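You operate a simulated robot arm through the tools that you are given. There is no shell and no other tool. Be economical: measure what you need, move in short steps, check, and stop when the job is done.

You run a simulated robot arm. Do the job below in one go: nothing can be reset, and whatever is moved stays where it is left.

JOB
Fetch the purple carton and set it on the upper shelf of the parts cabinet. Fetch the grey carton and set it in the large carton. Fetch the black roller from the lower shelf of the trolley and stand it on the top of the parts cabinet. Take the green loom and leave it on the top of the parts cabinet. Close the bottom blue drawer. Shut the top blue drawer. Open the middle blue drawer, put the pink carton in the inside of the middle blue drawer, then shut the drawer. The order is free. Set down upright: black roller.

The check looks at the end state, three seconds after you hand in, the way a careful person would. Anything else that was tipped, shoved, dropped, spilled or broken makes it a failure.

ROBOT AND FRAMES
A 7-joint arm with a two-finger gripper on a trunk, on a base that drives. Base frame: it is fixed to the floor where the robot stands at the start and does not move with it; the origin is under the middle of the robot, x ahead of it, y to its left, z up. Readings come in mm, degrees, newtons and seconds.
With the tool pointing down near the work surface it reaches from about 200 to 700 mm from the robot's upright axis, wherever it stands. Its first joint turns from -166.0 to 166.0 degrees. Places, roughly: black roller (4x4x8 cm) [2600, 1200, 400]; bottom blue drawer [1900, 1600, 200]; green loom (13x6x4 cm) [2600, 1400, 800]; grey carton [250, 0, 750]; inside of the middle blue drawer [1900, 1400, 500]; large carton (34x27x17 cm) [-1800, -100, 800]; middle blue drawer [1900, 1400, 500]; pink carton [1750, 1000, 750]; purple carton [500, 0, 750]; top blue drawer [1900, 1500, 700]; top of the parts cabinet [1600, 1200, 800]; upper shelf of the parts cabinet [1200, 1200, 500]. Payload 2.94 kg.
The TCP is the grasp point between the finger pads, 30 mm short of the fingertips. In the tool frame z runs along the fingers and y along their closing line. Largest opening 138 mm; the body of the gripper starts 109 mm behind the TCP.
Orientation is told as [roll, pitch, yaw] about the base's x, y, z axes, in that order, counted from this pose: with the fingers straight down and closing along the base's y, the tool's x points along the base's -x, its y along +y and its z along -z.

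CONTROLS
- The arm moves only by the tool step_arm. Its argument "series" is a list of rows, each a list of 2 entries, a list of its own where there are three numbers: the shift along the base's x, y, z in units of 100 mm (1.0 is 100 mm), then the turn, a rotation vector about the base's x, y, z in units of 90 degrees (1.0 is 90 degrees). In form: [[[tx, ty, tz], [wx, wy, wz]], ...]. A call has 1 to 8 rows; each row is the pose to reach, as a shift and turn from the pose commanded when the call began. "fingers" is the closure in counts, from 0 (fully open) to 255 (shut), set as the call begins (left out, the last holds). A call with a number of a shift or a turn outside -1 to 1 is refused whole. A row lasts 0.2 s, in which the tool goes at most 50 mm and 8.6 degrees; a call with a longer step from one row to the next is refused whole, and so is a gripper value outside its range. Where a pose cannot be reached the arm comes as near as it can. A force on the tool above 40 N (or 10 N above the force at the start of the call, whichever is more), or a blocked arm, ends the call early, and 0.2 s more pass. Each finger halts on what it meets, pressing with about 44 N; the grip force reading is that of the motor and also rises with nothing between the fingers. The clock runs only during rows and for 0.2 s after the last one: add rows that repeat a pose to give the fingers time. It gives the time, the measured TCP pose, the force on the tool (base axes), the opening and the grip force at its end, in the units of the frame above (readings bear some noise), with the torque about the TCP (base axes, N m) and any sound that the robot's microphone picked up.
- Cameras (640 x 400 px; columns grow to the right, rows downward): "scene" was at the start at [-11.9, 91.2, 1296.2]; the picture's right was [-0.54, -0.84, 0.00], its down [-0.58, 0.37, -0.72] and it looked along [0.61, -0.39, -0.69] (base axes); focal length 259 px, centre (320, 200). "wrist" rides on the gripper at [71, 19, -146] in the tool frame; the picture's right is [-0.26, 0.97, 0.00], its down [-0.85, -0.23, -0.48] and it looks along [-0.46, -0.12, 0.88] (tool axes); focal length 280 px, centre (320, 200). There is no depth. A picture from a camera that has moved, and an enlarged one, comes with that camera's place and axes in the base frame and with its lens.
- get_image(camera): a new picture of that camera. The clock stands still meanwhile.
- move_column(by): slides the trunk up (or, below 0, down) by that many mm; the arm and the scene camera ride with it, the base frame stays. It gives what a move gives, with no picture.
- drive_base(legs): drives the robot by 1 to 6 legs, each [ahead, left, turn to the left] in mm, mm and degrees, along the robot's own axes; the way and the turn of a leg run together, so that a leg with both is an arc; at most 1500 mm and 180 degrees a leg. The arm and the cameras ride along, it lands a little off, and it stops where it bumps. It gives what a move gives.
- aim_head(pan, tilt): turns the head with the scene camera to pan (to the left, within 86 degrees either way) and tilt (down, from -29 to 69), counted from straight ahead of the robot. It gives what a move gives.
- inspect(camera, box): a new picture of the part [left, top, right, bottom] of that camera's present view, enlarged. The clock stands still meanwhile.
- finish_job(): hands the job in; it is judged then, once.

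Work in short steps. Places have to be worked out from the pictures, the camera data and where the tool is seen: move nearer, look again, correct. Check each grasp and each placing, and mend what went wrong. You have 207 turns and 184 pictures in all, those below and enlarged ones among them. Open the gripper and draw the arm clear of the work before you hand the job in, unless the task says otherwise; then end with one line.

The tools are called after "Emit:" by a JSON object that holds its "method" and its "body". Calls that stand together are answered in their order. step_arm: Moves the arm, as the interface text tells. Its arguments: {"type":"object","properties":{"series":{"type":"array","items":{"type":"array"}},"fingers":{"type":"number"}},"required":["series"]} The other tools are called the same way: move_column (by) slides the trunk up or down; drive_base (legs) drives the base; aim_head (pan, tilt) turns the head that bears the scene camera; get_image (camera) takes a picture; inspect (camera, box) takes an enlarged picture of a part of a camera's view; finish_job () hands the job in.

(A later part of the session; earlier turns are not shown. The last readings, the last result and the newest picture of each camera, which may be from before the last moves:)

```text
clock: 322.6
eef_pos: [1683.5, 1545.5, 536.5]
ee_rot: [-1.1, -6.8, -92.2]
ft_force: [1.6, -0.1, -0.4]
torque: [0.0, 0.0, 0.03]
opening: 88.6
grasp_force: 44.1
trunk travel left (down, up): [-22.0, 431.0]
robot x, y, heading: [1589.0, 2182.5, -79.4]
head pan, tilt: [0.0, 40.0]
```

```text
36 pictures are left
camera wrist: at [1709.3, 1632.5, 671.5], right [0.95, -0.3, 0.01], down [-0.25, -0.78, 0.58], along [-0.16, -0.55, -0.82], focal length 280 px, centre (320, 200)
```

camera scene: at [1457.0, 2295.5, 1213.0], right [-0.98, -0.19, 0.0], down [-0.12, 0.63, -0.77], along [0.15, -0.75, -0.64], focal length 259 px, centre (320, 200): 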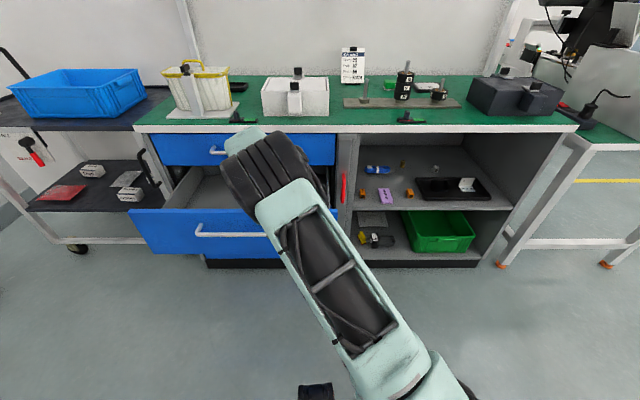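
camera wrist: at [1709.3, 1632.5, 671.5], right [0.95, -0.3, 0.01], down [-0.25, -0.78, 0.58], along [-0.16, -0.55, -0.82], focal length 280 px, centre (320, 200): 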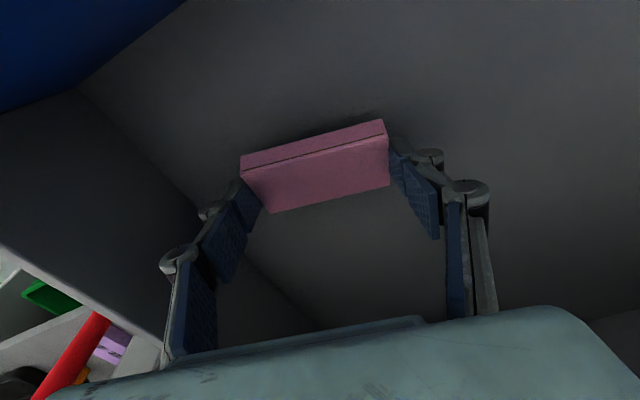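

The floor is near, with a shadow under the carton. I go on slowly.

Emit:
{"method": "step_arm", "body": {"series": [[[0, 0, -0.04], [0, 0, 0]], [[0, 0, -0.08], [0, 0, 0]], [[0, 0, -0.12], [0, 0, 0]], [[0, 0, -0.16], [0, 0, 0]], [[0, 0, -0.2], [0, 0, 0]]]}}

```text
clock: 323.8
eef_pos: [1683.9, 1545.2, 520.0]
ee_rot: [-1.1, -7.1, -92.2]
ft_force: [-1.8, 0.8, 29.6]
torque: [-0.71, -0.04, -0.04]
opening: 88.5
grasp_force: 44.4
trunk travel left (down, up): [-22.0, 431.0]
robot x, y, heading: [1590.9, 2188.1, -78.6]
head pan, tilt: [0.0, 40.0]
```

The carton's inner edge touches the floor (torque arm −24 mm). I release it and rise.

Emit:
{"method": "step_arm", "body": {"series": [[[0, 0, 0.0], [0, 0, 0]], [[0, 0, 0.0], [0, 0, 0]], [[0, 0, 0.0], [0, 0, 0]]], "fingers": 70}}

Emit:
{"method": "step_arm", "body": {"series": [[[0, 0, 0.3], [0, 0, 0]], [[0, 0, 0.7], [0, 0, 0]], [[0, 0.0, 1.0], [0, 0, 0]], [[0, 0.0, 1.0], [0, 0, 0]]]}}

Emit:
{"method": "get_image", "body": {"camera": "wrist"}}

```text
clock: 324.6
eef_pos: [1684.5, 1546.2, 515.7]
ee_rot: [-1.2, -6.7, -92.3]
ft_force: [0.3, 0.3, -0.1]
torque: [-0.01, 0.03, 0.02]
opening: 99.8
grasp_force: 0.1
trunk travel left (down, up): [-22.0, 431.0]
robot x, y, heading: [1589.8, 2182.7, -79.0]
head pan, tilt: [0.0, 40.0]
```

```text
clock: 325.6
eef_pos: [1685.6, 1545.4, 616.6]
ee_rot: [-1.1, -6.8, -92.3]
ft_force: [-0.1, -0.1, 0.2]
torque: [0.02, 0.04, -0.03]
opening: 100.2
grasp_force: 0.2
trunk travel left (down, up): [-22.0, 431.0]
robot x, y, heading: [1586.5, 2186.5, -78.9]
head pan, tilt: [0.0, 40.0]
```

```text
35 pictures are left
camera wrist: at [1710.7, 1632.3, 751.5], right [0.95, -0.3, 0.01], down [-0.25, -0.78, 0.58], along [-0.16, -0.55, -0.82], focal length 280 px, centre (320, 200)
```

wrist: 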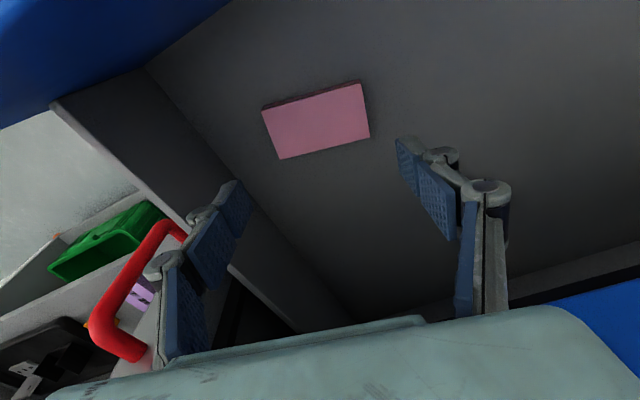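

The pink carton lies flat in the drawer. I raise out, back off, close the fingers and tilt the tool 45° to push the drawer shut.

Emit:
{"method": "move_column", "body": {"by": 160}}

Emit:
{"method": "drive_base", "body": {"legs": [[-330, 0, 0]]}}

Emit:
{"method": "step_arm", "body": {"series": [[[0, 0, -0.1], [-0.08, -0.016, 0.04]], [[0, 0, -0.3], [-0.16, -0.031, 0.08]], [[0, 0, -0.6], [-0.24, -0.047, 0.12]], [[0, 0, -0.9], [-0.32, -0.062, 0.14]], [[0, 0, -1.0], [-0.4, -0.077, 0.14]], [[0, 0, -1.0], [-0.42, -0.08, 0.14]]], "fingers": 255}}

Emit:
{"method": "step_arm", "body": {"series": [[[0, 0, -0.4], [0, 0, 0]], [[0, 0, -0.6], [0, 0, 0]], [[0, 0, -0.6], [0, 0, 0]]]}}

Emit:
{"method": "get_image", "body": {"camera": "scene"}}

```text
clock: 327.5
eef_pos: [1684.9, 1544.7, 774.8]
ee_rot: [-1.1, -6.8, -92.2]
ft_force: [0.4, 0.2, -0.5]
torque: [0.0, -0.02, 0.02]
opening: 99.8
grasp_force: 0.0
trunk travel left (down, up): [-182.0, 271.0]
robot x, y, heading: [1587.3, 2191.6, -79.4]
head pan, tilt: [0.0, 40.0]
```

```text
clock: 329.6
eef_pos: [1623.7, 1865.5, 776.9]
ee_rot: [-1.1, -6.7, -91.9]
ft_force: [0.4, 0.2, -0.2]
torque: [-0.01, 0.0, 0.03]
opening: 99.9
grasp_force: 0.0
trunk travel left (down, up): [-182.0, 271.0]
robot x, y, heading: [1529.0, 2500.9, -78.6]
head pan, tilt: [0.0, 40.0]
```

```text
clock: 331.0
eef_pos: [1624.8, 1865.5, 677.0]
ee_rot: [4.2, -45.0, -81.3]
ft_force: [0.7, 0.2, 0.4]
torque: [-0.01, 0.05, 0.01]
opening: 0.0
grasp_force: 28.4
trunk travel left (down, up): [-182.0, 271.0]
robot x, y, heading: [1525.1, 2503.3, -78.6]
head pan, tilt: [0.0, 40.0]
```

```text
clock: 331.8
eef_pos: [1625.1, 1865.9, 616.7]
ee_rot: [4.4, -44.9, -81.3]
ft_force: [0.5, 0.1, -0.3]
torque: [-0.01, 0.01, 0.01]
opening: 0.1
grasp_force: 28.3
trunk travel left (down, up): [-182.0, 271.0]
robot x, y, heading: [1525.9, 2506.9, -78.9]
head pan, tilt: [0.0, 40.0]
```

```text
34 pictures are left
camera scene: at [1657.3, 2526.6, 1334.4], right [-0.98, -0.19, 0.0], down [-0.12, 0.63, -0.77], along [0.15, -0.75, -0.64], focal length 259 px, centre (320, 200)
```

scene: 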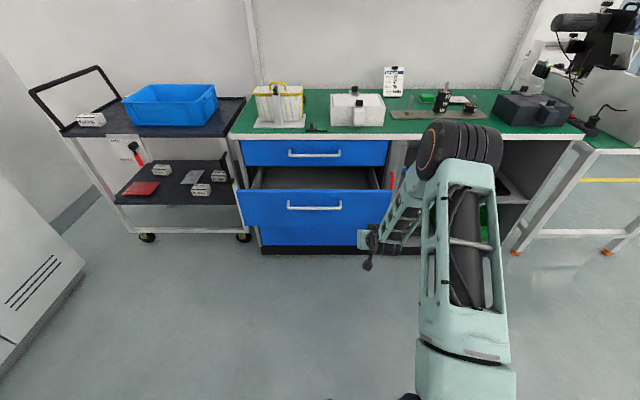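

I push the middle drawer shut by driving forward.

Emit:
{"method": "drive_base", "body": {"legs": [[290, 0, 0]]}}

Emit:
{"method": "drive_base", "body": {"legs": [[90, 0, 0]]}}

Emit:
{"method": "get_image", "body": {"camera": "wrist"}}

Emit:
{"method": "inspect", "body": {"camera": "scene", "box": [170, 120, 430, 300]}}

```text
clock: 333.8
eef_pos: [1679.7, 1588.7, 617.5]
ee_rot: [4.3, -45.0, -81.2]
ft_force: [0.4, -0.2, 0.0]
torque: [0.0, -0.03, 0.02]
opening: 0.0
grasp_force: 27.8
trunk travel left (down, up): [-182.0, 271.0]
robot x, y, heading: [1582.3, 2224.4, -78.6]
head pan, tilt: [0.0, 40.0]
```

```text
clock: 334.9
eef_pos: [1696.3, 1518.4, 611.9]
ee_rot: [4.3, -43.8, -81.3]
ft_force: [0.3, 0.5, -0.4]
torque: [0.02, 0.07, 0.01]
opening: 0.0
grasp_force: 28.6
trunk travel left (down, up): [-182.0, 271.0]
robot x, y, heading: [1595.9, 2149.6, -78.7]
head pan, tilt: [0.0, 40.0]
stopped in leg 1: the force on the tool passed its limit at 74 N (the readings are from after the stop); the commanded pose is now the measured one
```

```text
33 pictures are left
camera wrist: at [1680.8, 1671.5, 667.8], right [0.97, 0.01, 0.23], down [-0.22, -0.33, 0.92], along [0.09, -0.94, -0.32], focal length 280 px, centre (320, 200)
```

wrist: 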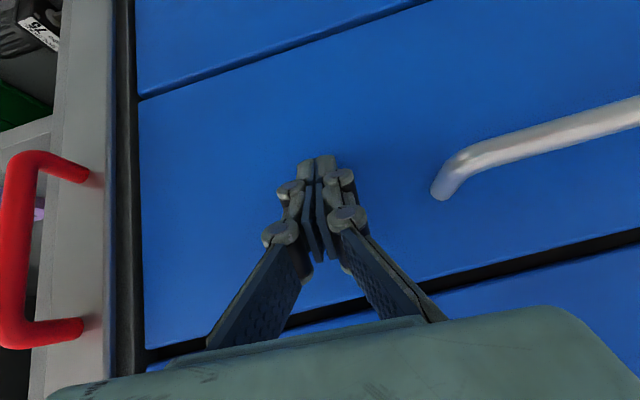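

```text
2.22 times, centred on (300, 210) of scene
camera zoom: at [1727.9, 2172.5, 1334.3], right [-0.98, -0.2, 0.0], down [-0.13, 0.63, -0.77], along [0.15, -0.75, -0.64], focal length 575 px, centre (364, 178)
```

zoom: 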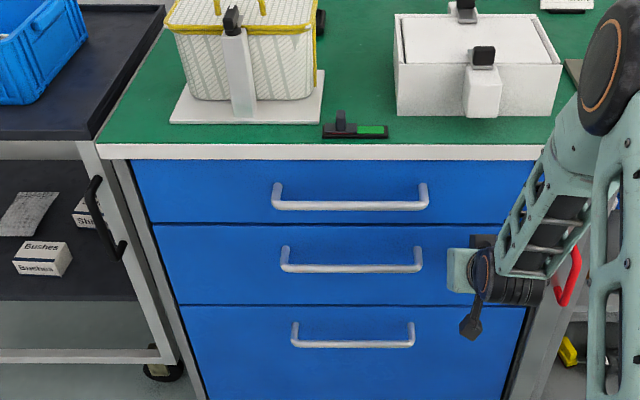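

All three drawers are flush. As a careful finish I slide the locking bar back to where it was: I go to the right side of the red handle.

Emit:
{"method": "drive_base", "body": {"legs": [[-90, 0, 0], [0, -222, 0]]}}

Emit:
{"method": "get_image", "body": {"camera": "wrist"}}

```text
clock: 338.2
eef_pos: [1459.4, 1564.1, 611.7]
ee_rot: [4.3, -43.8, -81.1]
ft_force: [-0.6, -0.4, -0.5]
torque: [-0.02, -0.01, 0.04]
opening: 0.0
grasp_force: 28.2
trunk travel left (down, up): [-182.0, 271.0]
robot x, y, heading: [1362.1, 2197.8, -78.6]
head pan, tilt: [0.0, 40.0]
```

```text
31 pictures are left
camera wrist: at [1444.6, 1717.2, 667.8], right [0.97, 0.01, 0.23], down [-0.22, -0.33, 0.92], along [0.09, -0.94, -0.32], focal length 280 px, centre (320, 200)
```

wrist: 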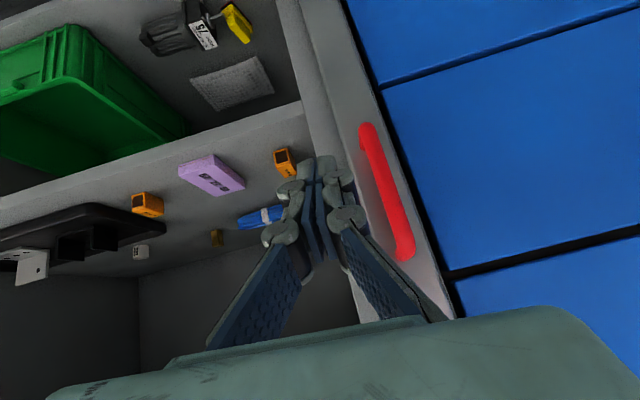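

The closed fingers are to the right of the red handle. I move forward 60 mm and push left.

Emit:
{"method": "drive_base", "body": {"legs": [[60, 0, 0], [0, 45, 0]]}}

Emit:
{"method": "drive_base", "body": {"legs": [[0, 25, 0]]}}

Emit:
{"method": "get_image", "body": {"camera": "wrist"}}

```text
clock: 339.9
eef_pos: [1516.1, 1517.3, 612.6]
ee_rot: [4.4, -43.8, -81.1]
ft_force: [-0.2, 1.3, -0.6]
torque: [0.02, 0.04, 0.0]
opening: 0.1
grasp_force: 28.3
trunk travel left (down, up): [-182.0, 271.0]
robot x, y, heading: [1412.7, 2149.4, -78.3]
head pan, tilt: [0.0, 40.0]
```

```text
clock: 341.0
eef_pos: [1524.2, 1519.3, 612.1]
ee_rot: [3.5, -43.9, -81.9]
ft_force: [0.4, 0.2, 0.0]
torque: [-0.03, -0.01, 0.0]
opening: 0.1
grasp_force: 27.9
trunk travel left (down, up): [-182.0, 271.0]
robot x, y, heading: [1438.7, 2149.1, -78.5]
head pan, tilt: [0.0, 40.0]
stopped in leg 1: the force on the tool passed its limit at 40 N (the readings are from after the stop); the commanded pose is now the measured one
```

```text
30 pictures are left
camera wrist: at [1513.6, 1671.8, 667.6], right [0.97, -0.01, 0.22], down [-0.22, -0.33, 0.92], along [0.06, -0.95, -0.32], focal length 280 px, centre (320, 200)
```

wrist: 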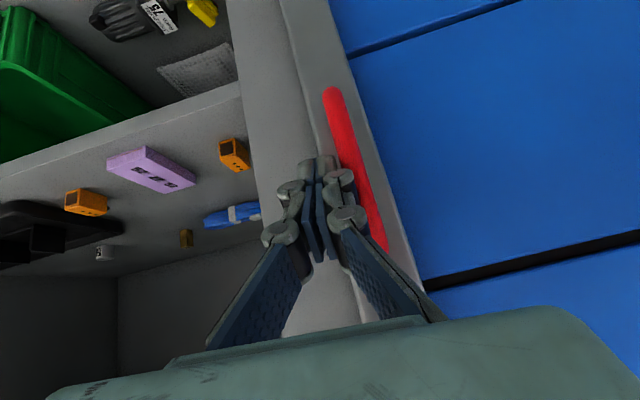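

The locking bar is back against the drawers. Next the trolley: I back off, turn the tool down, raise the trunk, and drive over to look.

Emit:
{"method": "drive_base", "body": {"legs": [[-260, 0, 0]]}}

Emit:
{"method": "step_arm", "body": {"series": [[[0, 0, 0.1], [0.088, 0.017, 0]], [[0, 0, 0.2], [0.176, 0.034, 0]], [[0, 0, 0.3], [0.264, 0.051, 0]], [[0, 0, 0.4], [0.352, 0.068, 0]], [[0, 0, 0.5], [0.44, 0.085, 0]], [[0, 0, 0.5], [0.48, 0.093, 0]]]}}

Emit:
{"method": "move_column", "body": {"by": 270}}

Emit:
{"method": "drive_base", "body": {"legs": [[0, 820, 0]]}}

Emit:
{"method": "get_image", "body": {"camera": "scene"}}

```text
clock: 342.9
eef_pos: [1474.1, 1774.7, 612.1]
ee_rot: [3.4, -43.9, -82.0]
ft_force: [-0.2, -0.7, 0.5]
torque: [-0.04, -0.02, 0.0]
opening: 0.2
grasp_force: 28.4
trunk travel left (down, up): [-182.0, 271.0]
robot x, y, heading: [1386.7, 2403.8, -78.6]
head pan, tilt: [0.0, 40.0]
```

```text
clock: 344.3
eef_pos: [1474.1, 1773.9, 662.8]
ee_rot: [1.4, 0.2, -81.1]
ft_force: [0.2, -0.2, 1.2]
torque: [0.01, 0.01, 0.0]
opening: 0.0
grasp_force: 28.1
trunk travel left (down, up): [-182.0, 271.0]
robot x, y, heading: [1387.0, 2406.1, -78.7]
head pan, tilt: [0.0, 40.0]
```

```text
clock: 347.0
eef_pos: [1472.7, 1774.7, 932.2]
ee_rot: [1.5, 0.1, -81.1]
ft_force: [-0.5, 0.7, -0.9]
torque: [0.0, 0.01, 0.01]
opening: 0.2
grasp_force: 28.2
trunk travel left (down, up): [-452.0, 1.0]
robot x, y, heading: [1386.2, 2405.4, -78.6]
head pan, tilt: [0.0, 40.0]
```

```text
clock: 354.4
eef_pos: [2262.5, 1934.5, 932.0]
ee_rot: [1.4, 0.2, -80.9]
ft_force: [0.2, 0.9, -0.3]
torque: [0.0, -0.01, 0.02]
opening: 0.0
grasp_force: 28.1
trunk travel left (down, up): [-452.0, 1.0]
robot x, y, heading: [2172.0, 2569.4, -78.4]
head pan, tilt: [0.0, 40.0]
```

```text
29 pictures are left
camera scene: at [2303.9, 2590.1, 1604.4], right [-0.98, -0.2, 0.0], down [-0.13, 0.63, -0.77], along [0.15, -0.75, -0.64], focal length 259 px, centre (320, 200)
```

scene: 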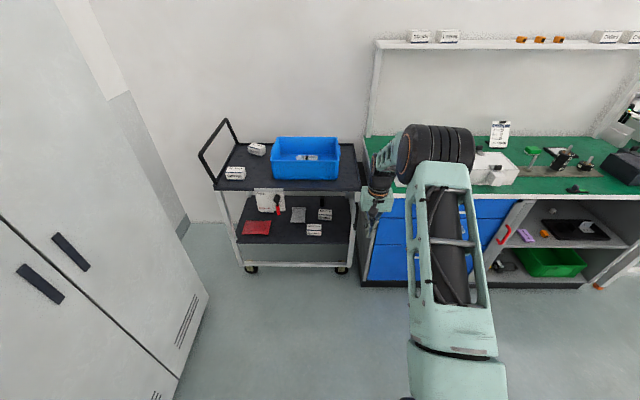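

I zoom in on the trolley.

Emit:
{"method": "inspect", "body": {"camera": "scene", "box": [200, 125, 370, 265]}}

```text
2.86 times, centred on (285, 195) of scene
camera zoom: at [2303.9, 2590.1, 1604.4], right [-0.98, -0.2, 0.0], down [-0.13, 0.63, -0.77], along [0.15, -0.75, -0.64], focal length 739 px, centre (420, 214)
```

zoom: 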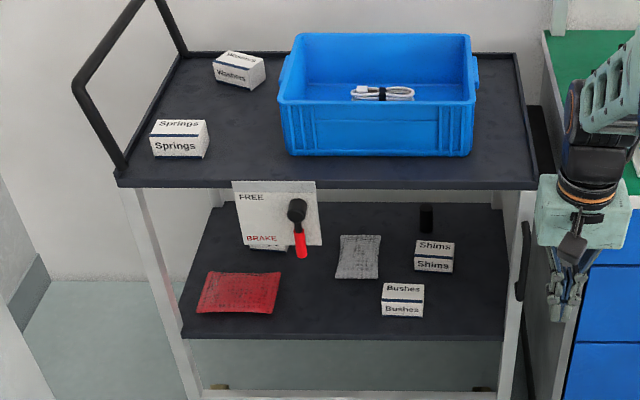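

The black roller stands at the back right of the lower shelf (about (2556,1244)), behind the Shims box; the brake lever points to BRAKE. I tilt the tool to about 25° below horizontal, line up, and lower.

Emit:
{"method": "drive_base", "body": {"legs": [[0, 150, 0]]}}

Emit:
{"method": "step_arm", "body": {"series": [[[0, 0, 0], [-0.088, -0.017, 0]], [[0, 0, 0], [-0.176, -0.034, 0]], [[0, 0, 0], [-0.264, -0.051, 0]], [[0, 0, 0], [-0.352, -0.068, 0]], [[0, 0, 0], [-0.44, -0.085, 0]], [[0, 0, 0], [-0.528, -0.102, 0]], [[0, 0, 0], [-0.616, -0.119, 0]], [[0, 0, 0], [-0.704, -0.136, 0]]], "fingers": 130}}

Emit:
{"method": "move_column", "body": {"by": -400}}

Emit:
{"method": "get_image", "body": {"camera": "wrist"}}

```text
clock: 356.4
eef_pos: [2411.0, 1964.7, 933.4]
ee_rot: [1.4, 0.1, -80.6]
ft_force: [0.2, 0.1, -0.1]
torque: [0.01, 0.02, -0.01]
opening: 0.0
grasp_force: 28.1
trunk travel left (down, up): [-452.0, 1.0]
robot x, y, heading: [2316.7, 2594.4, -78.1]
head pan, tilt: [0.0, 40.0]
```

```text
clock: 358.2
eef_pos: [2410.9, 1964.3, 931.8]
ee_rot: [4.9, -64.4, -82.7]
ft_force: [0.0, -0.6, 0.3]
torque: [-0.01, -0.02, -0.02]
opening: 67.6
grasp_force: 0.2
trunk travel left (down, up): [-452.0, 1.0]
robot x, y, heading: [2317.7, 2597.7, -78.3]
head pan, tilt: [0.0, 40.0]
```

```text
clock: 362.1
eef_pos: [2411.1, 1964.6, 531.8]
ee_rot: [4.8, -64.3, -82.7]
ft_force: [-0.1, -0.8, 0.2]
torque: [0.0, 0.0, 0.01]
opening: 67.5
grasp_force: 0.1
trunk travel left (down, up): [-52.0, 401.0]
robot x, y, heading: [2321.3, 2597.2, -78.4]
head pan, tilt: [0.0, 40.0]
```

```text
27 pictures are left
camera wrist: at [2398.1, 2127.4, 531.2], right [0.96, 0.08, 0.27], down [-0.27, 0.01, 0.96], along [0.08, -1.0, 0.03], focal length 280 px, centre (320, 200)
```

wrist: 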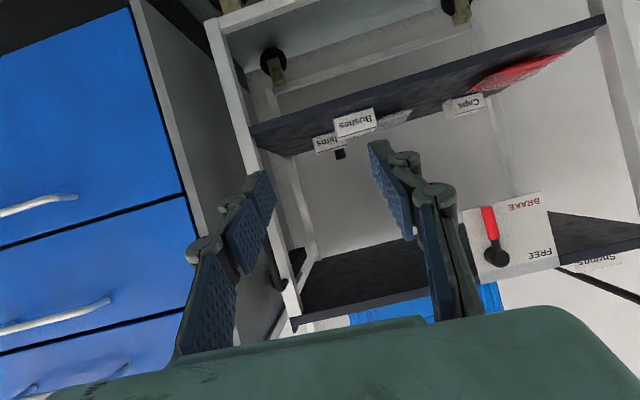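

From here the lower shelf is at z≈370, the roller spans about 370–450 at lat≈2753, n≈702, and the Shims box top is ≈427. I lower to z=465 and drive in partway.

Emit:
{"method": "step_arm", "body": {"series": [[[0.05, 0, -0.3], [0, 0, 0]], [[0.1, 0.02, -0.66], [0, 0, 0]], [[0.1, 0.02, -0.66], [0, 0, 0]]]}}

Emit:
{"method": "drive_base", "body": {"legs": [[520, 0, -0.4]]}}

Emit:
{"method": "get_image", "body": {"camera": "wrist"}}

```text
clock: 362.9
eef_pos: [2418.6, 1968.0, 466.8]
ee_rot: [4.8, -64.4, -82.7]
ft_force: [-0.2, 0.4, 0.3]
torque: [0.02, 0.02, -0.01]
opening: 67.7
grasp_force: 0.0
trunk travel left (down, up): [-52.0, 401.0]
robot x, y, heading: [2322.3, 2601.1, -78.4]
head pan, tilt: [0.0, 40.0]
```

```text
clock: 365.9
eef_pos: [2513.7, 1460.3, 466.4]
ee_rot: [4.8, -64.5, -83.3]
ft_force: [-0.2, -0.3, -0.4]
torque: [0.01, 0.02, 0.04]
opening: 67.5
grasp_force: 0.2
trunk travel left (down, up): [-52.0, 401.0]
robot x, y, heading: [2422.4, 2096.2, -78.8]
head pan, tilt: [0.0, 40.0]
```

```text
26 pictures are left
camera wrist: at [2502.9, 1622.6, 464.6], right [0.96, 0.07, 0.27], down [-0.27, 0.01, 0.96], along [0.06, -1.0, 0.03], focal length 280 px, centre (320, 200)
```

wrist: 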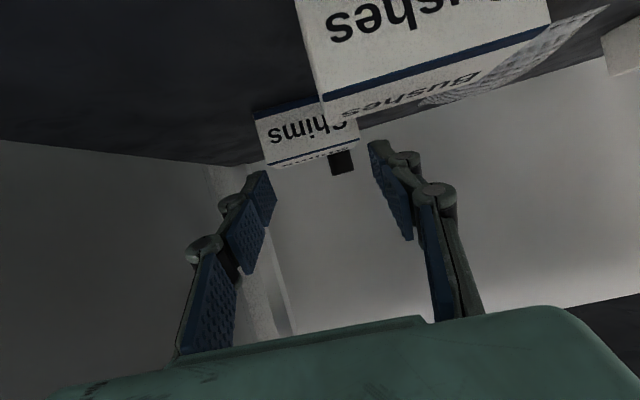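

The fingers pass just above the Bushes box. I correct 11 mm to the left and continue forward 130 mm.

Emit:
{"method": "step_arm", "body": {"series": [[[0.11, 0.02, 0.03], [0, 0, 0]], [[0.11, 0.02, 0.03], [0, 0, 0]]], "fingers": 135}}

Emit:
{"method": "drive_base", "body": {"legs": [[130, 0, 0]]}}

Emit:
{"method": "get_image", "body": {"camera": "wrist"}}

```text
clock: 366.5
eef_pos: [2524.6, 1461.8, 469.0]
ee_rot: [4.7, -64.4, -83.4]
ft_force: [-0.8, -0.4, -0.1]
torque: [-0.04, -0.01, 0.01]
opening: 64.9
grasp_force: 0.0
trunk travel left (down, up): [-52.0, 401.0]
robot x, y, heading: [2419.1, 2093.4, -79.0]
head pan, tilt: [0.0, 40.0]
```

```text
clock: 367.7
eef_pos: [2545.8, 1365.7, 464.5]
ee_rot: [4.7, -63.1, -83.3]
ft_force: [0.3, -0.2, -0.2]
torque: [-0.02, 0.01, -0.04]
opening: 65.2
grasp_force: 0.0
trunk travel left (down, up): [-52.0, 401.0]
robot x, y, heading: [2443.5, 1984.0, -78.7]
head pan, tilt: [0.0, 40.0]
stopped in leg 1: the robot was blocked; the commanded pose is now the measured one
```

```text
25 pictures are left
camera wrist: at [2533.4, 1528.8, 466.9], right [0.96, 0.07, 0.27], down [-0.27, -0.01, 0.96], along [0.07, -1.0, 0.01], focal length 280 px, centre (320, 200)
```

wrist: 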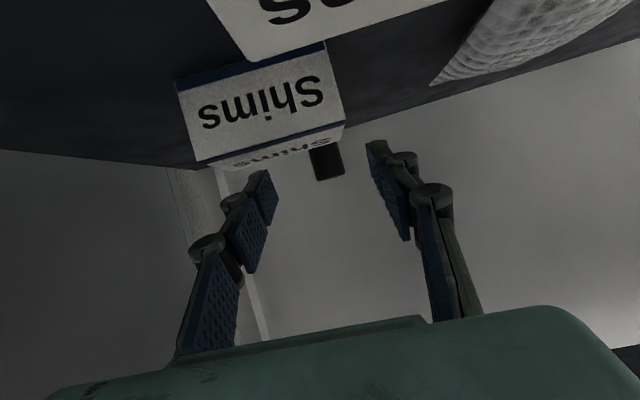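

The robot was blocked, maybe by a link touching the trolley. I check with the scene camera.

Emit:
{"method": "get_image", "body": {"camera": "scene"}}

```text
24 pictures are left
camera scene: at [2576.2, 2009.9, 1204.7], right [-0.98, -0.19, 0.0], down [-0.12, 0.63, -0.77], along [0.15, -0.76, -0.64], focal length 259 px, centre (320, 200)
```

scene: 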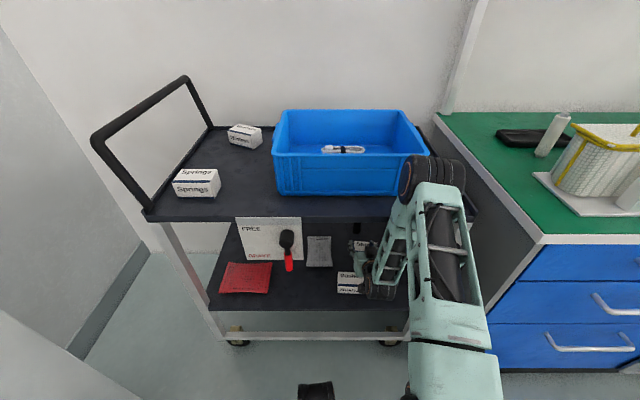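

The elbow is touching the blue bin's front. I back off, shift the base 180 mm right, and reach left with the arm so the elbow passes beside the bin.

Emit:
{"method": "drive_base", "body": {"legs": [[-130, 0, 0], [0, -190, 0]]}}

Emit:
{"method": "step_arm", "body": {"series": [[[0.4, 0.07, 0.02], [0, -0.007, 0]], [[0.8, 0.15, 0.04], [-0.014, -0.002, 0]], [[1.0, 0.19, 0.04], [-0.014, -0.003, 0]]]}}

Emit:
{"method": "step_arm", "body": {"series": [[[0.4, 0.07, 0], [0, 0, 0]], [[0.8, 0.15, 0], [0, 0, 0]], [[0.86, 0.17, 0], [0, 0, 0]]]}}

Emit:
{"method": "get_image", "body": {"camera": "scene"}}

```text
clock: 370.5
eef_pos: [2403.7, 1470.5, 459.8]
ee_rot: [6.7, -62.6, -82.9]
ft_force: [6.8, 1.0, 2.5]
torque: [0.05, 0.28, -0.3]
opening: 60.6
grasp_force: 0.0
trunk travel left (down, up): [-52.0, 401.0]
robot x, y, heading: [2279.7, 2086.3, -78.5]
head pan, tilt: [0.0, 40.0]
stopped in leg 2: the force on the tool passed its limit at 64 N (the readings are from after the stop); the commanded pose is now the measured one
```

```text
clock: 371.3
eef_pos: [2502.2, 1489.8, 464.5]
ee_rot: [6.7, -64.0, -83.2]
ft_force: [-1.1, 0.2, -0.2]
torque: [-0.01, -0.01, 0.0]
opening: 65.0
grasp_force: 0.0
trunk travel left (down, up): [-52.0, 401.0]
robot x, y, heading: [2283.8, 2085.7, -78.8]
head pan, tilt: [0.0, 40.0]
```

```text
clock: 372.1
eef_pos: [2588.6, 1506.1, 463.8]
ee_rot: [6.8, -63.8, -83.1]
ft_force: [-0.1, 0.5, 0.0]
torque: [0.03, 0.02, 0.03]
opening: 65.0
grasp_force: 0.0
trunk travel left (down, up): [-52.0, 401.0]
robot x, y, heading: [2278.6, 2078.7, -78.8]
head pan, tilt: [0.0, 40.0]
```

```text
23 pictures are left
camera scene: at [2413.3, 2104.5, 1204.4], right [-0.98, -0.19, 0.0], down [-0.12, 0.63, -0.77], along [0.15, -0.75, -0.64], focal length 259 px, centre (320, 200)
```

scene: 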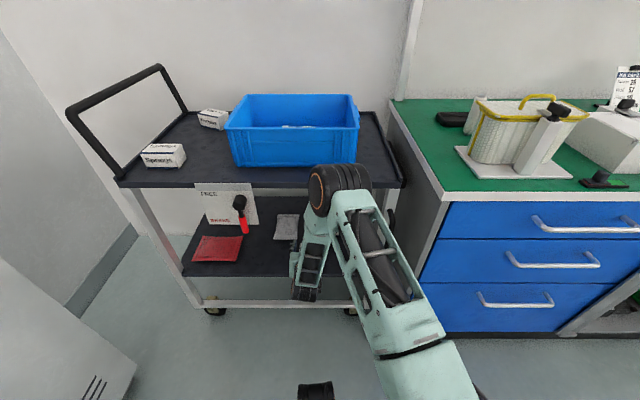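

The better way is to keep the base back and stretch the arm with a flatter tool (about 15° below horizontal), which keeps the elbow low and in front of the trolley. I re-centre to lat≈2758, flatten the tool, and extend.

Emit:
{"method": "step_arm", "body": {"series": [[[-0.35, -0.07, 0.03], [-0.04, -0.008, 0]], [[-0.7, -0.135, 0.05], [-0.08, -0.016, 0]], [[-0.7, -0.135, 0.05], [-0.117, -0.023, 0]], [[-0.66, -0.33, 0.05], [-0.117, -0.023, 0]], [[-0.58, -0.73, 0.05], [-0.117, -0.023, 0]], [[-0.53, -1.0, 0.05], [-0.117, -0.023, 0]]]}}

Emit:
{"method": "get_image", "body": {"camera": "wrist"}}

```text
clock: 373.5
eef_pos: [2537.9, 1406.3, 467.0]
ee_rot: [9.7, -74.5, -86.0]
ft_force: [0.8, -0.3, 0.1]
torque: [0.03, -0.02, 0.01]
opening: 65.0
grasp_force: 0.1
trunk travel left (down, up): [-52.0, 401.0]
robot x, y, heading: [2282.8, 2082.2, -78.8]
head pan, tilt: [0.0, 40.0]
```

```text
22 pictures are left
camera wrist: at [2521.4, 1565.9, 436.9], right [0.94, 0.15, 0.3], down [-0.32, 0.17, 0.93], along [0.1, -0.97, 0.21], focal length 280 px, centre (320, 200)
```

wrist: 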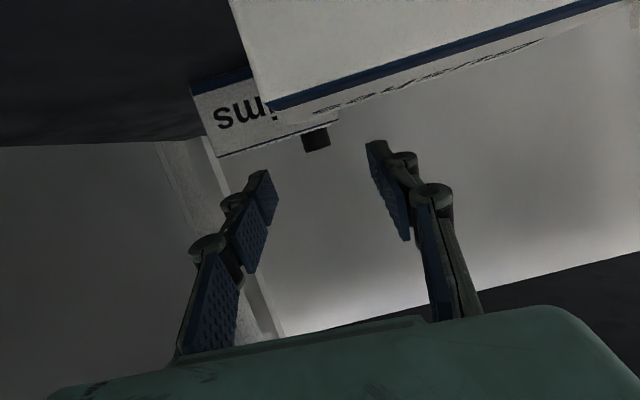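

With the flatter tool the camera hangs too low over the boxes. I choose 35° below horizontal instead, slightly higher, keeping the base back.

Emit:
{"method": "step_arm", "body": {"series": [[[0, 0.1, 0.1], [0.07, 0.014, 0]], [[0, 0.1, 0.15], [0.14, 0.027, 0]], [[0, 0.1, 0.15], [0.222, 0.043, 0]], [[0, 0.1, 0.15], [0.222, 0.043, 0]]]}}

Emit:
{"method": "step_arm", "body": {"series": [[[0.07, -0.35, 0], [0, 0, 0]], [[0.14, -0.7, 0], [0, 0, 0]], [[0.2, -1.0, 0], [0, 0, 0]], [[0.2, -1.0, 0], [0, 0, 0]]]}}

Emit:
{"method": "get_image", "body": {"camera": "wrist"}}

```text
clock: 374.5
eef_pos: [2536.0, 1415.6, 484.3]
ee_rot: [5.6, -54.2, -82.2]
ft_force: [-0.3, -0.1, -0.5]
torque: [-0.04, -0.03, -0.01]
opening: 65.0
grasp_force: 0.0
trunk travel left (down, up): [-52.0, 401.0]
robot x, y, heading: [2282.1, 2085.5, -78.6]
head pan, tilt: [0.0, 40.0]
```

```text
clock: 375.5
eef_pos: [2555.5, 1315.1, 483.6]
ee_rot: [5.6, -54.1, -82.2]
ft_force: [0.7, -0.2, 1.0]
torque: [-0.03, 0.0, 0.02]
opening: 65.1
grasp_force: 0.1
trunk travel left (down, up): [-52.0, 401.0]
robot x, y, heading: [2280.2, 2083.8, -78.8]
head pan, tilt: [0.0, 40.0]
```

```text
21 pictures are left
camera wrist: at [2539.5, 1475.2, 511.7], right [0.96, 0.05, 0.27], down [-0.26, -0.17, 0.95], along [0.1, -0.98, -0.15], focal length 280 px, centre (320, 200)
```

wrist: 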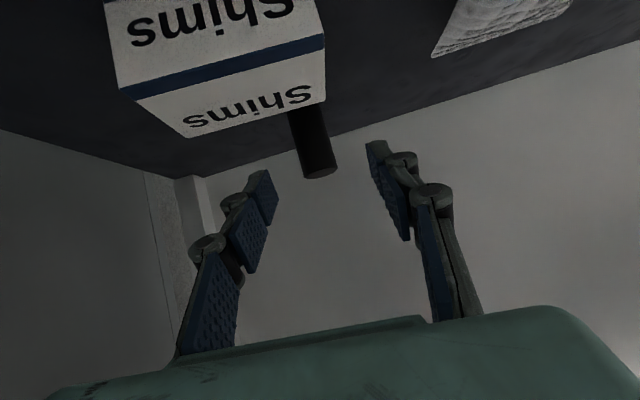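

Now two views agree: roller at n≈663, lat≈2759, top z≈428. I drive the base 75 mm forward at this height, then extend the remaining distance.

Emit:
{"method": "drive_base", "body": {"legs": [[75, 0, 0]]}}

Emit:
{"method": "step_arm", "body": {"series": [[[0.04, -0.2, -0.1], [0, 0, 0]], [[0.08, -0.4, -0.2], [0, 0, 0]], [[0.12, -0.58, -0.2], [0, 0, 0]], [[0.12, -0.58, -0.2], [0, 0, 0]]]}}

Emit:
{"method": "get_image", "body": {"camera": "wrist"}}

```text
clock: 376.4
eef_pos: [2559.3, 1308.0, 458.4]
ee_rot: [4.9, -51.3, -81.1]
ft_force: [-0.1, 0.2, -0.5]
torque: [-0.05, -0.01, -0.01]
opening: 65.1
grasp_force: 0.0
trunk travel left (down, up): [-52.0, 401.0]
robot x, y, heading: [2289.8, 2053.4, -78.8]
head pan, tilt: [0.0, 40.0]
stopped in leg 1: the robot was blocked; the commanded pose is now the measured one
```

```text
clock: 377.4
eef_pos: [2569.9, 1257.1, 437.6]
ee_rot: [4.6, -51.2, -81.0]
ft_force: [-0.2, 0.1, -0.4]
torque: [0.01, -0.01, 0.0]
opening: 65.2
grasp_force: 0.1
trunk travel left (down, up): [-52.0, 401.0]
robot x, y, heading: [2285.5, 2052.0, -78.6]
head pan, tilt: [0.0, 40.0]
```

```text
20 pictures are left
camera wrist: at [2553.1, 1415.1, 473.2], right [0.97, 0.05, 0.25], down [-0.24, -0.22, 0.95], along [0.1, -0.97, -0.2], focal length 280 px, centre (320, 200)
```

wrist: 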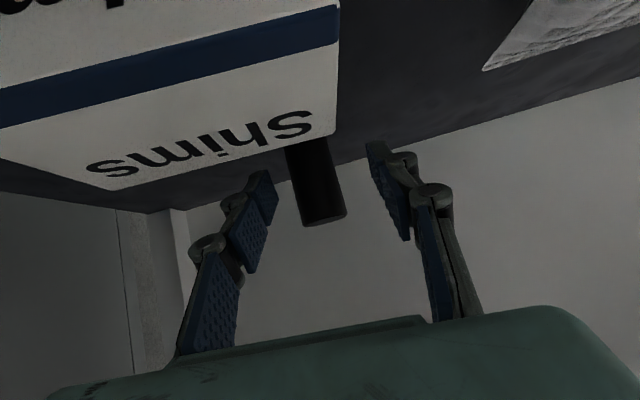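

Roller between the fingers' paths, but a link brushes the deck's front lip from below. I back the base 20 mm, flatten the tool slightly, and extend with the arm.

Emit:
{"method": "drive_base", "body": {"legs": [[-20, 0, 0]]}}

Emit:
{"method": "step_arm", "body": {"series": [[[0.03, -0.2, -0.05], [-0.03, -0.006, 0]], [[0.07, -0.4, -0.1], [-0.06, -0.012, 0]], [[0.11, -0.6, -0.15], [-0.06, -0.012, 0]], [[0.14, -0.8, -0.15], [-0.06, -0.012, 0]], [[0.14, -0.8, -0.15], [-0.06, -0.012, 0]]]}}

Emit:
{"method": "get_image", "body": {"camera": "wrist"}}

```text
clock: 378.2
eef_pos: [2568.3, 1267.6, 437.5]
ee_rot: [4.8, -51.4, -81.2]
ft_force: [-0.1, 0.3, -0.3]
torque: [0.0, 0.04, -0.01]
opening: 64.6
grasp_force: 0.0
trunk travel left (down, up): [-52.0, 401.0]
robot x, y, heading: [2281.6, 2067.3, -78.8]
head pan, tilt: [0.0, 40.0]
```

```text
clock: 379.4
eef_pos: [2577.0, 1196.7, 431.7]
ee_rot: [5.3, -56.9, -81.4]
ft_force: [-0.4, -0.9, 0.0]
torque: [0.03, -0.01, 0.01]
opening: 65.1
grasp_force: 0.1
out of reach, approached as far as the arm can: row 4, 5
trunk travel left (down, up): [-52.0, 401.0]
robot x, y, heading: [2282.9, 2072.1, -78.6]
head pan, tilt: [0.0, 40.0]
```

```text
19 pictures are left
camera wrist: at [2559.8, 1357.1, 451.0], right [0.96, 0.07, 0.27], down [-0.26, -0.12, 0.96], along [0.1, -0.99, -0.1], focal length 280 px, centre (320, 200)
```

wrist: 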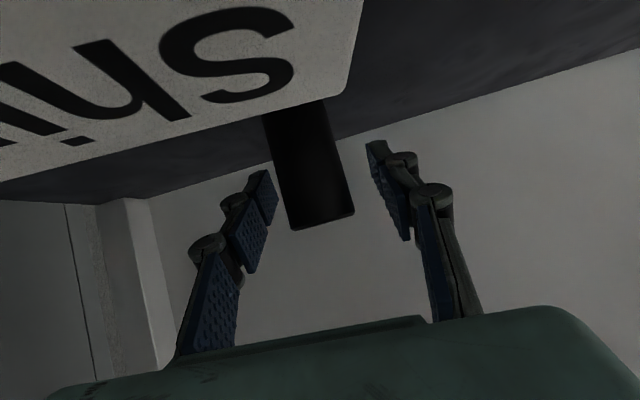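

The roller is between the pads now, about 18 mm ahead of the TCP. I lower 8 mm and close.

Emit:
{"method": "step_arm", "body": {"series": [[[0, 0, -0.04], [0, 0, 0]], [[0, 0, -0.08], [0, 0, 0]], [[0, 0, -0.08], [0, 0, 0]]]}}

Emit:
{"method": "step_arm", "body": {"series": [[[0, 0, 0], [0, 0, 0]], [[0, 0, 0], [0, 0, 0]], [[0, 0, 0], [0, 0, 0]]], "fingers": 225}}

Emit:
{"method": "step_arm", "body": {"series": [[[0, 0, 0.1], [0, 0, 0]], [[0, 0, 0.2], [0, 0, 0]], [[0, 0, 0.3], [0, 0, 0]], [[0, 0, 0.3], [0, 0, 0]]]}}

Emit:
{"method": "get_image", "body": {"camera": "wrist"}}

```text
clock: 380.2
eef_pos: [2577.2, 1196.7, 425.9]
ee_rot: [5.3, -57.1, -81.7]
ft_force: [-2.6, -3.1, 14.1]
torque: [2.29, 0.28, 0.64]
opening: 65.1
grasp_force: 0.1
out of reach, approached as far as the arm can: row 2
trunk travel left (down, up): [-52.0, 401.0]
robot x, y, heading: [2283.0, 2073.1, -78.9]
head pan, tilt: [0.0, 40.0]
```

```text
clock: 381.0
eef_pos: [2578.7, 1196.8, 426.3]
ee_rot: [5.4, -57.2, -81.7]
ft_force: [-2.2, -5.3, 19.4]
torque: [2.19, 0.59, 0.0]
opening: 31.0
grasp_force: 43.7
trunk travel left (down, up): [-52.0, 401.0]
robot x, y, heading: [2284.0, 2070.6, -78.6]
head pan, tilt: [0.0, 40.0]
```

```text
clock: 382.0
eef_pos: [2577.1, 1196.7, 453.5]
ee_rot: [5.3, -56.9, -81.6]
ft_force: [-0.1, 0.0, -1.6]
torque: [0.0, -0.01, 0.01]
opening: 31.7
grasp_force: 44.0
trunk travel left (down, up): [-52.0, 401.0]
robot x, y, heading: [2281.0, 2073.0, -79.0]
head pan, tilt: [0.0, 40.0]
```

```text
18 pictures are left
camera wrist: at [2559.0, 1357.8, 472.5], right [0.96, 0.07, 0.27], down [-0.26, -0.12, 0.96], along [0.1, -0.99, -0.1], focal length 280 px, centre (320, 200)
```

wrist: 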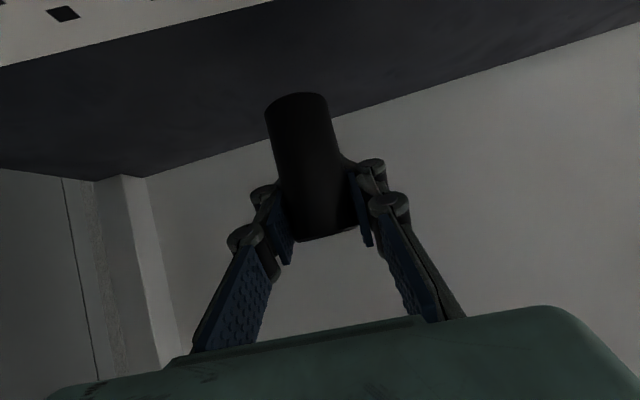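

The roller is lifted (31 mm grip). To clear the boxes without the forearm touching the deck, I lift to z≈520 while flattening the tool by 20°.

Emit:
{"method": "step_arm", "body": {"series": [[[0, 0.01, 0.1], [-0.03, -0.006, 0]], [[0, 0.02, 0.2], [-0.065, -0.013, 0]], [[0, 0.03, 0.3], [-0.1, -0.02, 0]], [[0, 0.04, 0.4], [-0.14, -0.027, 0]], [[0, 0.05, 0.5], [-0.18, -0.035, 0]], [[0, 0.06, 0.6], [-0.215, -0.042, 0]], [[0, 0.06, 0.7], [-0.215, -0.042, 0]]]}}

Emit:
{"method": "get_image", "body": {"camera": "wrist"}}

```text
clock: 383.6
eef_pos: [2576.6, 1203.1, 521.8]
ee_rot: [9.0, -76.6, -85.1]
ft_force: [0.0, 0.4, -0.7]
torque: [-0.03, -0.03, -0.01]
opening: 31.0
grasp_force: 44.3
trunk travel left (down, up): [-52.0, 401.0]
robot x, y, heading: [2279.8, 2070.6, -78.8]
head pan, tilt: [0.0, 40.0]
```

```text
17 pictures are left
camera wrist: at [2559.1, 1360.7, 486.6], right [0.94, 0.17, 0.29], down [-0.32, 0.2, 0.93], along [0.1, -0.97, 0.24], focal length 280 px, centre (320, 200)
```

wrist: 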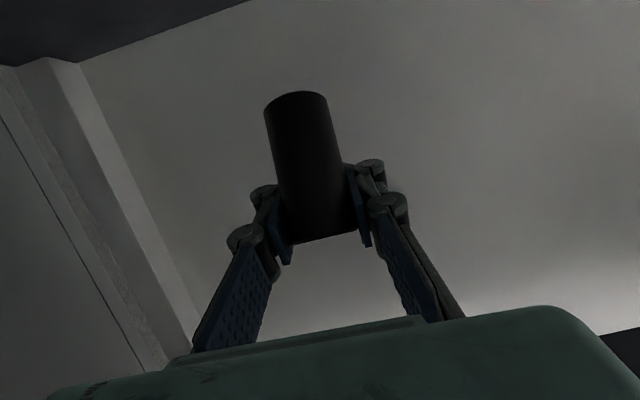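

Clear. I drive straight back out, then restore the tool's tilt so that the roller is vertical.

Emit:
{"method": "drive_base", "body": {"legs": [[-500, 0, 0]]}}

Emit:
{"method": "step_arm", "body": {"series": [[[-0.02, 0.2, 0], [0.07, 0.014, 0]], [[-0.06, 0.4, 0], [0.14, 0.027, 0]], [[-0.12, 0.7, 0], [0.215, 0.042, 0]], [[-0.18, 0.95, 0], [0.215, 0.042, 0]], [[-0.18, 0.95, 0], [0.215, 0.042, 0]]]}}

Emit:
{"method": "move_column", "body": {"by": 400}}

Emit:
{"method": "get_image", "body": {"camera": "scene"}}

```text
clock: 386.5
eef_pos: [2480.8, 1688.3, 522.2]
ee_rot: [9.1, -76.6, -85.0]
ft_force: [1.0, -0.1, -0.9]
torque: [-0.05, 0.02, 0.01]
opening: 30.8
grasp_force: 44.1
trunk travel left (down, up): [-52.0, 401.0]
robot x, y, heading: [2183.9, 2553.6, -78.4]
head pan, tilt: [0.0, 40.0]
```

```text
clock: 387.7
eef_pos: [2462.7, 1782.6, 520.7]
ee_rot: [5.3, -57.0, -81.4]
ft_force: [0.0, 0.5, -1.0]
torque: [-0.04, 0.0, 0.0]
opening: 31.0
grasp_force: 43.9
trunk travel left (down, up): [-52.0, 401.0]
robot x, y, heading: [2184.9, 2560.7, -78.5]
head pan, tilt: [0.0, 40.0]
```

```text
clock: 391.5
eef_pos: [2463.2, 1782.5, 922.2]
ee_rot: [5.4, -56.9, -81.5]
ft_force: [0.7, -0.2, -1.5]
torque: [-0.03, -0.03, 0.01]
opening: 30.4
grasp_force: 44.3
trunk travel left (down, up): [-452.0, 1.0]
robot x, y, heading: [2185.3, 2557.1, -78.8]
head pan, tilt: [0.0, 40.0]
```

```text
16 pictures are left
camera scene: at [2317.6, 2578.7, 1604.4], right [-0.98, -0.2, 0.0], down [-0.13, 0.63, -0.77], along [0.15, -0.75, -0.64], focal length 259 px, centre (320, 200)
```

scene: 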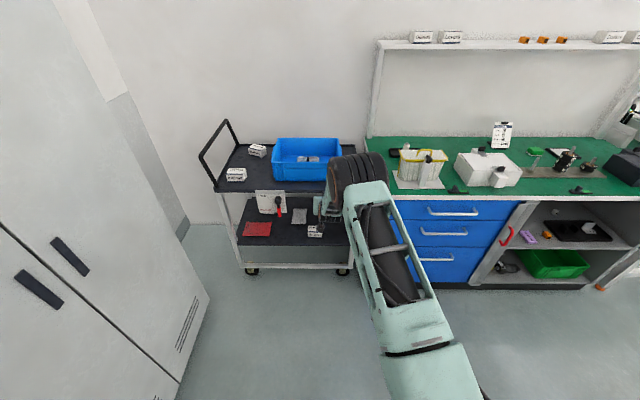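

The trolley looks undisturbed. I raise the roller above the cabinet top and drive right to the free spot beside the white box.

Emit:
{"method": "step_arm", "body": {"series": [[[0, 0, 0.4], [0, 0, 0]], [[0, 0, 0.75], [0, 0, 0]], [[0, 0, 0.75], [0, 0, 0]]]}}

Emit:
{"method": "drive_base", "body": {"legs": [[0, -981, 0]]}}

Emit:
{"method": "get_image", "body": {"camera": "wrist"}}

```text
clock: 392.3
eef_pos: [2464.1, 1782.4, 997.8]
ee_rot: [5.3, -56.9, -81.4]
ft_force: [-0.8, 0.3, -1.1]
torque: [0.01, 0.05, 0.02]
opening: 30.5
grasp_force: 44.0
trunk travel left (down, up): [-452.0, 1.0]
robot x, y, heading: [2188.6, 2556.1, -78.4]
head pan, tilt: [0.0, 40.0]
```

```text
clock: 401.3
eef_pos: [1496.0, 1588.3, 997.8]
ee_rot: [5.5, -56.9, -81.8]
ft_force: [-0.6, -0.4, -1.3]
torque: [-0.02, -0.03, -0.02]
opening: 30.5
grasp_force: 43.2
trunk travel left (down, up): [-452.0, 1.0]
robot x, y, heading: [1223.3, 2361.8, -79.3]
head pan, tilt: [0.0, 40.0]
```

```text
15 pictures are left
camera wrist: at [1478.0, 1749.4, 1017.6], right [0.96, 0.07, 0.27], down [-0.26, -0.12, 0.96], along [0.1, -0.99, -0.1], focal length 280 px, centre (320, 200)
```

wrist: 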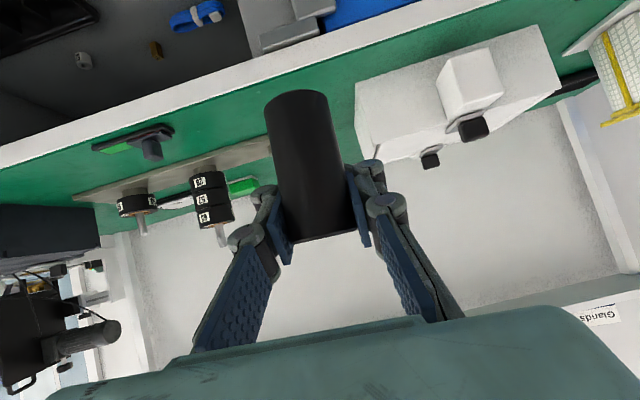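

The spot projects to free green surface between the pin board and the white box. I drive forward 212 mm, then lower.

Emit:
{"method": "drive_base", "body": {"legs": [[210, 0, 0]]}}

Emit:
{"method": "step_arm", "body": {"series": [[[0, 0, -0.2], [0, 0, 0]], [[0, 0, -0.4], [0, 0, 0]], [[0, 0, -0.5], [0, 0, 0]], [[0, 0, -0.5], [0, 0, 0]]]}}

Emit:
{"method": "get_image", "body": {"camera": "wrist"}}

```text
clock: 402.9
eef_pos: [1528.8, 1380.2, 996.6]
ee_rot: [5.3, -56.9, -82.2]
ft_force: [-0.1, -0.4, -0.7]
torque: [-0.05, -0.02, -0.01]
opening: 30.6
grasp_force: 43.9
trunk travel left (down, up): [-452.0, 1.0]
robot x, y, heading: [1259.3, 2159.6, -79.4]
head pan, tilt: [0.0, 40.0]
```

```text
clock: 403.9
eef_pos: [1529.2, 1380.0, 948.4]
ee_rot: [5.4, -57.0, -82.2]
ft_force: [-0.3, -0.3, -0.6]
torque: [-0.02, 0.0, 0.0]
opening: 30.3
grasp_force: 43.9
trunk travel left (down, up): [-452.0, 1.0]
robot x, y, heading: [1265.3, 2157.0, -79.1]
head pan, tilt: [0.0, 40.0]
```

```text
14 pictures are left
camera wrist: at [1513.4, 1540.7, 967.3], right [0.96, 0.06, 0.27], down [-0.26, -0.12, 0.96], along [0.09, -0.99, -0.1], focal length 280 px, centre (320, 200)
```

wrist: 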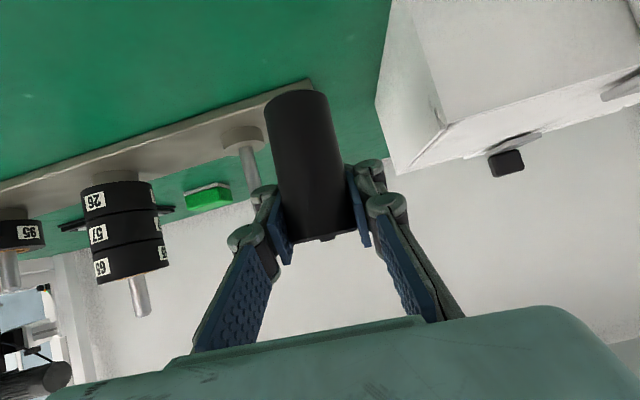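

The foot will land in front of the board. I lower in small guarded steps.

Emit:
{"method": "step_arm", "body": {"series": [[[0, 0, -0.04], [0, 0, 0]], [[0, 0, -0.08], [0, 0, 0]], [[0, 0, -0.12], [0, 0, 0]], [[0, 0, -0.15], [0, 0, 0]]]}}

Emit:
{"method": "step_arm", "body": {"series": [[[0, 0, -0.03], [0, 0, 0]], [[0, 0, -0.06], [0, 0, 0]], [[0, 0, -0.09], [0, 0, 0]], [[0, 0, -0.12], [0, 0, 0]]]}}

```text
clock: 404.9
eef_pos: [1529.6, 1381.2, 933.1]
ee_rot: [5.4, -56.9, -82.2]
ft_force: [0.9, 0.2, -0.4]
torque: [-0.01, 0.01, 0.01]
opening: 30.5
grasp_force: 44.5
trunk travel left (down, up): [-452.0, 1.0]
robot x, y, heading: [1259.3, 2157.6, -79.2]
head pan, tilt: [0.0, 40.0]
```

```text
clock: 405.9
eef_pos: [1529.1, 1380.4, 921.2]
ee_rot: [5.4, -57.1, -82.2]
ft_force: [-0.3, -0.4, -0.7]
torque: [-0.02, -0.01, -0.01]
opening: 30.5
grasp_force: 44.0
trunk travel left (down, up): [-452.0, 1.0]
robot x, y, heading: [1260.8, 2159.0, -79.1]
head pan, tilt: [0.0, 40.0]
```

No contact yet; I continue in 3 mm rows.

Emit:
{"method": "step_arm", "body": {"series": [[[0, 0, -0.03], [0, 0, 0]], [[0, 0, -0.06], [0, 0, 0]], [[0, 0, -0.09], [0, 0, 0]], [[0, 0, -0.12], [0, 0, 0]]]}}

Emit:
{"method": "inspect", "body": {"camera": "scene", "box": [180, 120, 360, 260]}}

```text
clock: 406.9
eef_pos: [1529.4, 1380.0, 907.4]
ee_rot: [5.4, -56.9, -82.1]
ft_force: [-0.1, 0.0, -0.6]
torque: [0.01, 0.01, -0.01]
opening: 30.4
grasp_force: 44.5
trunk travel left (down, up): [-452.0, 1.0]
robot x, y, heading: [1260.5, 2155.0, -79.3]
head pan, tilt: [0.0, 40.0]
```

```text
2.86 times, centred on (270, 190) of scene
camera zoom: at [1393.1, 2177.3, 1604.4], right [-0.98, -0.19, 0.0], down [-0.12, 0.63, -0.77], along [0.14, -0.75, -0.64], focal length 739 px, centre (463, 229)
```

zoom: 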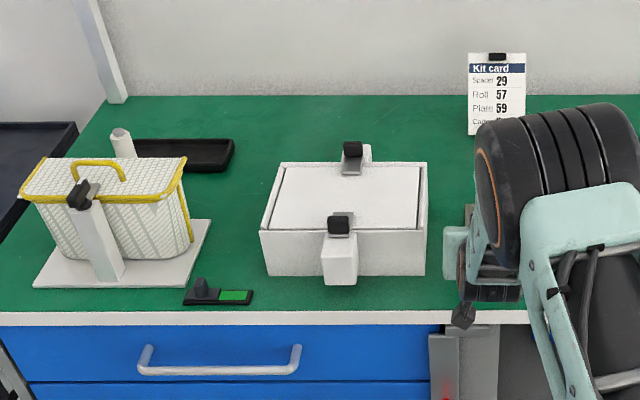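

Hidden by the arm; I go on lowering with small steps and force checks.

Emit:
{"method": "step_arm", "body": {"series": [[[0, 0, -0.03], [0, 0, 0]], [[0, 0, -0.06], [0, 0, 0]], [[0, 0, -0.09], [0, 0, 0]], [[0, 0, -0.12], [0, 0, 0]]]}}

Emit:
{"method": "get_image", "body": {"camera": "wrist"}}

```text
clock: 407.9
eef_pos: [1529.6, 1380.9, 896.3]
ee_rot: [5.4, -56.9, -82.2]
ft_force: [0.2, -1.1, -0.1]
torque: [-0.04, 0.01, 0.01]
opening: 30.7
grasp_force: 43.9
trunk travel left (down, up): [-452.0, 1.0]
robot x, y, heading: [1259.6, 2155.8, -79.0]
head pan, tilt: [0.0, 40.0]
```

```text
12 pictures are left
camera wrist: at [1513.6, 1541.3, 916.1], right [0.96, 0.06, 0.27], down [-0.26, -0.12, 0.96], along [0.09, -0.99, -0.1], focal length 280 px, centre (320, 200)
```

wrist: 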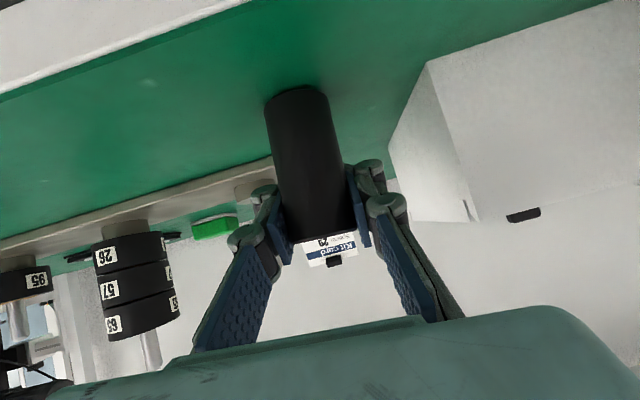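

A contact shadow shows at its foot, so it's near. I lower a little more.

Emit:
{"method": "step_arm", "body": {"series": [[[0, 0, -0.02], [0, 0, 0]], [[0, 0, -0.04], [0, 0, 0]], [[0, 0, -0.06], [0, 0, 0]], [[0, 0, -0.08], [0, 0, 0]]]}}

Emit:
{"method": "step_arm", "body": {"series": [[[0, 0, -0.02], [0, 0, 0]], [[0, 0, -0.04], [0, 0, 0]], [[0, 0, -0.06], [0, 0, 0]]]}}

```text
clock: 408.9
eef_pos: [1528.3, 1380.4, 895.5]
ee_rot: [5.6, -57.7, -82.4]
ft_force: [-1.2, 8.9, 23.2]
torque: [1.14, 0.43, -0.1]
opening: 30.4
grasp_force: 43.8
trunk travel left (down, up): [-452.0, 1.0]
robot x, y, heading: [1260.2, 2159.1, -79.0]
head pan, tilt: [0.0, 40.0]
```

```text
clock: 409.7
eef_pos: [1530.7, 1378.8, 893.4]
ee_rot: [5.7, -58.1, -82.5]
ft_force: [-1.1, 2.7, 35.2]
torque: [1.18, 0.68, -0.08]
opening: 30.2
grasp_force: 44.2
trunk travel left (down, up): [-452.0, 1.0]
robot x, y, heading: [1262.7, 2156.8, -79.2]
head pan, tilt: [0.0, 40.0]
```

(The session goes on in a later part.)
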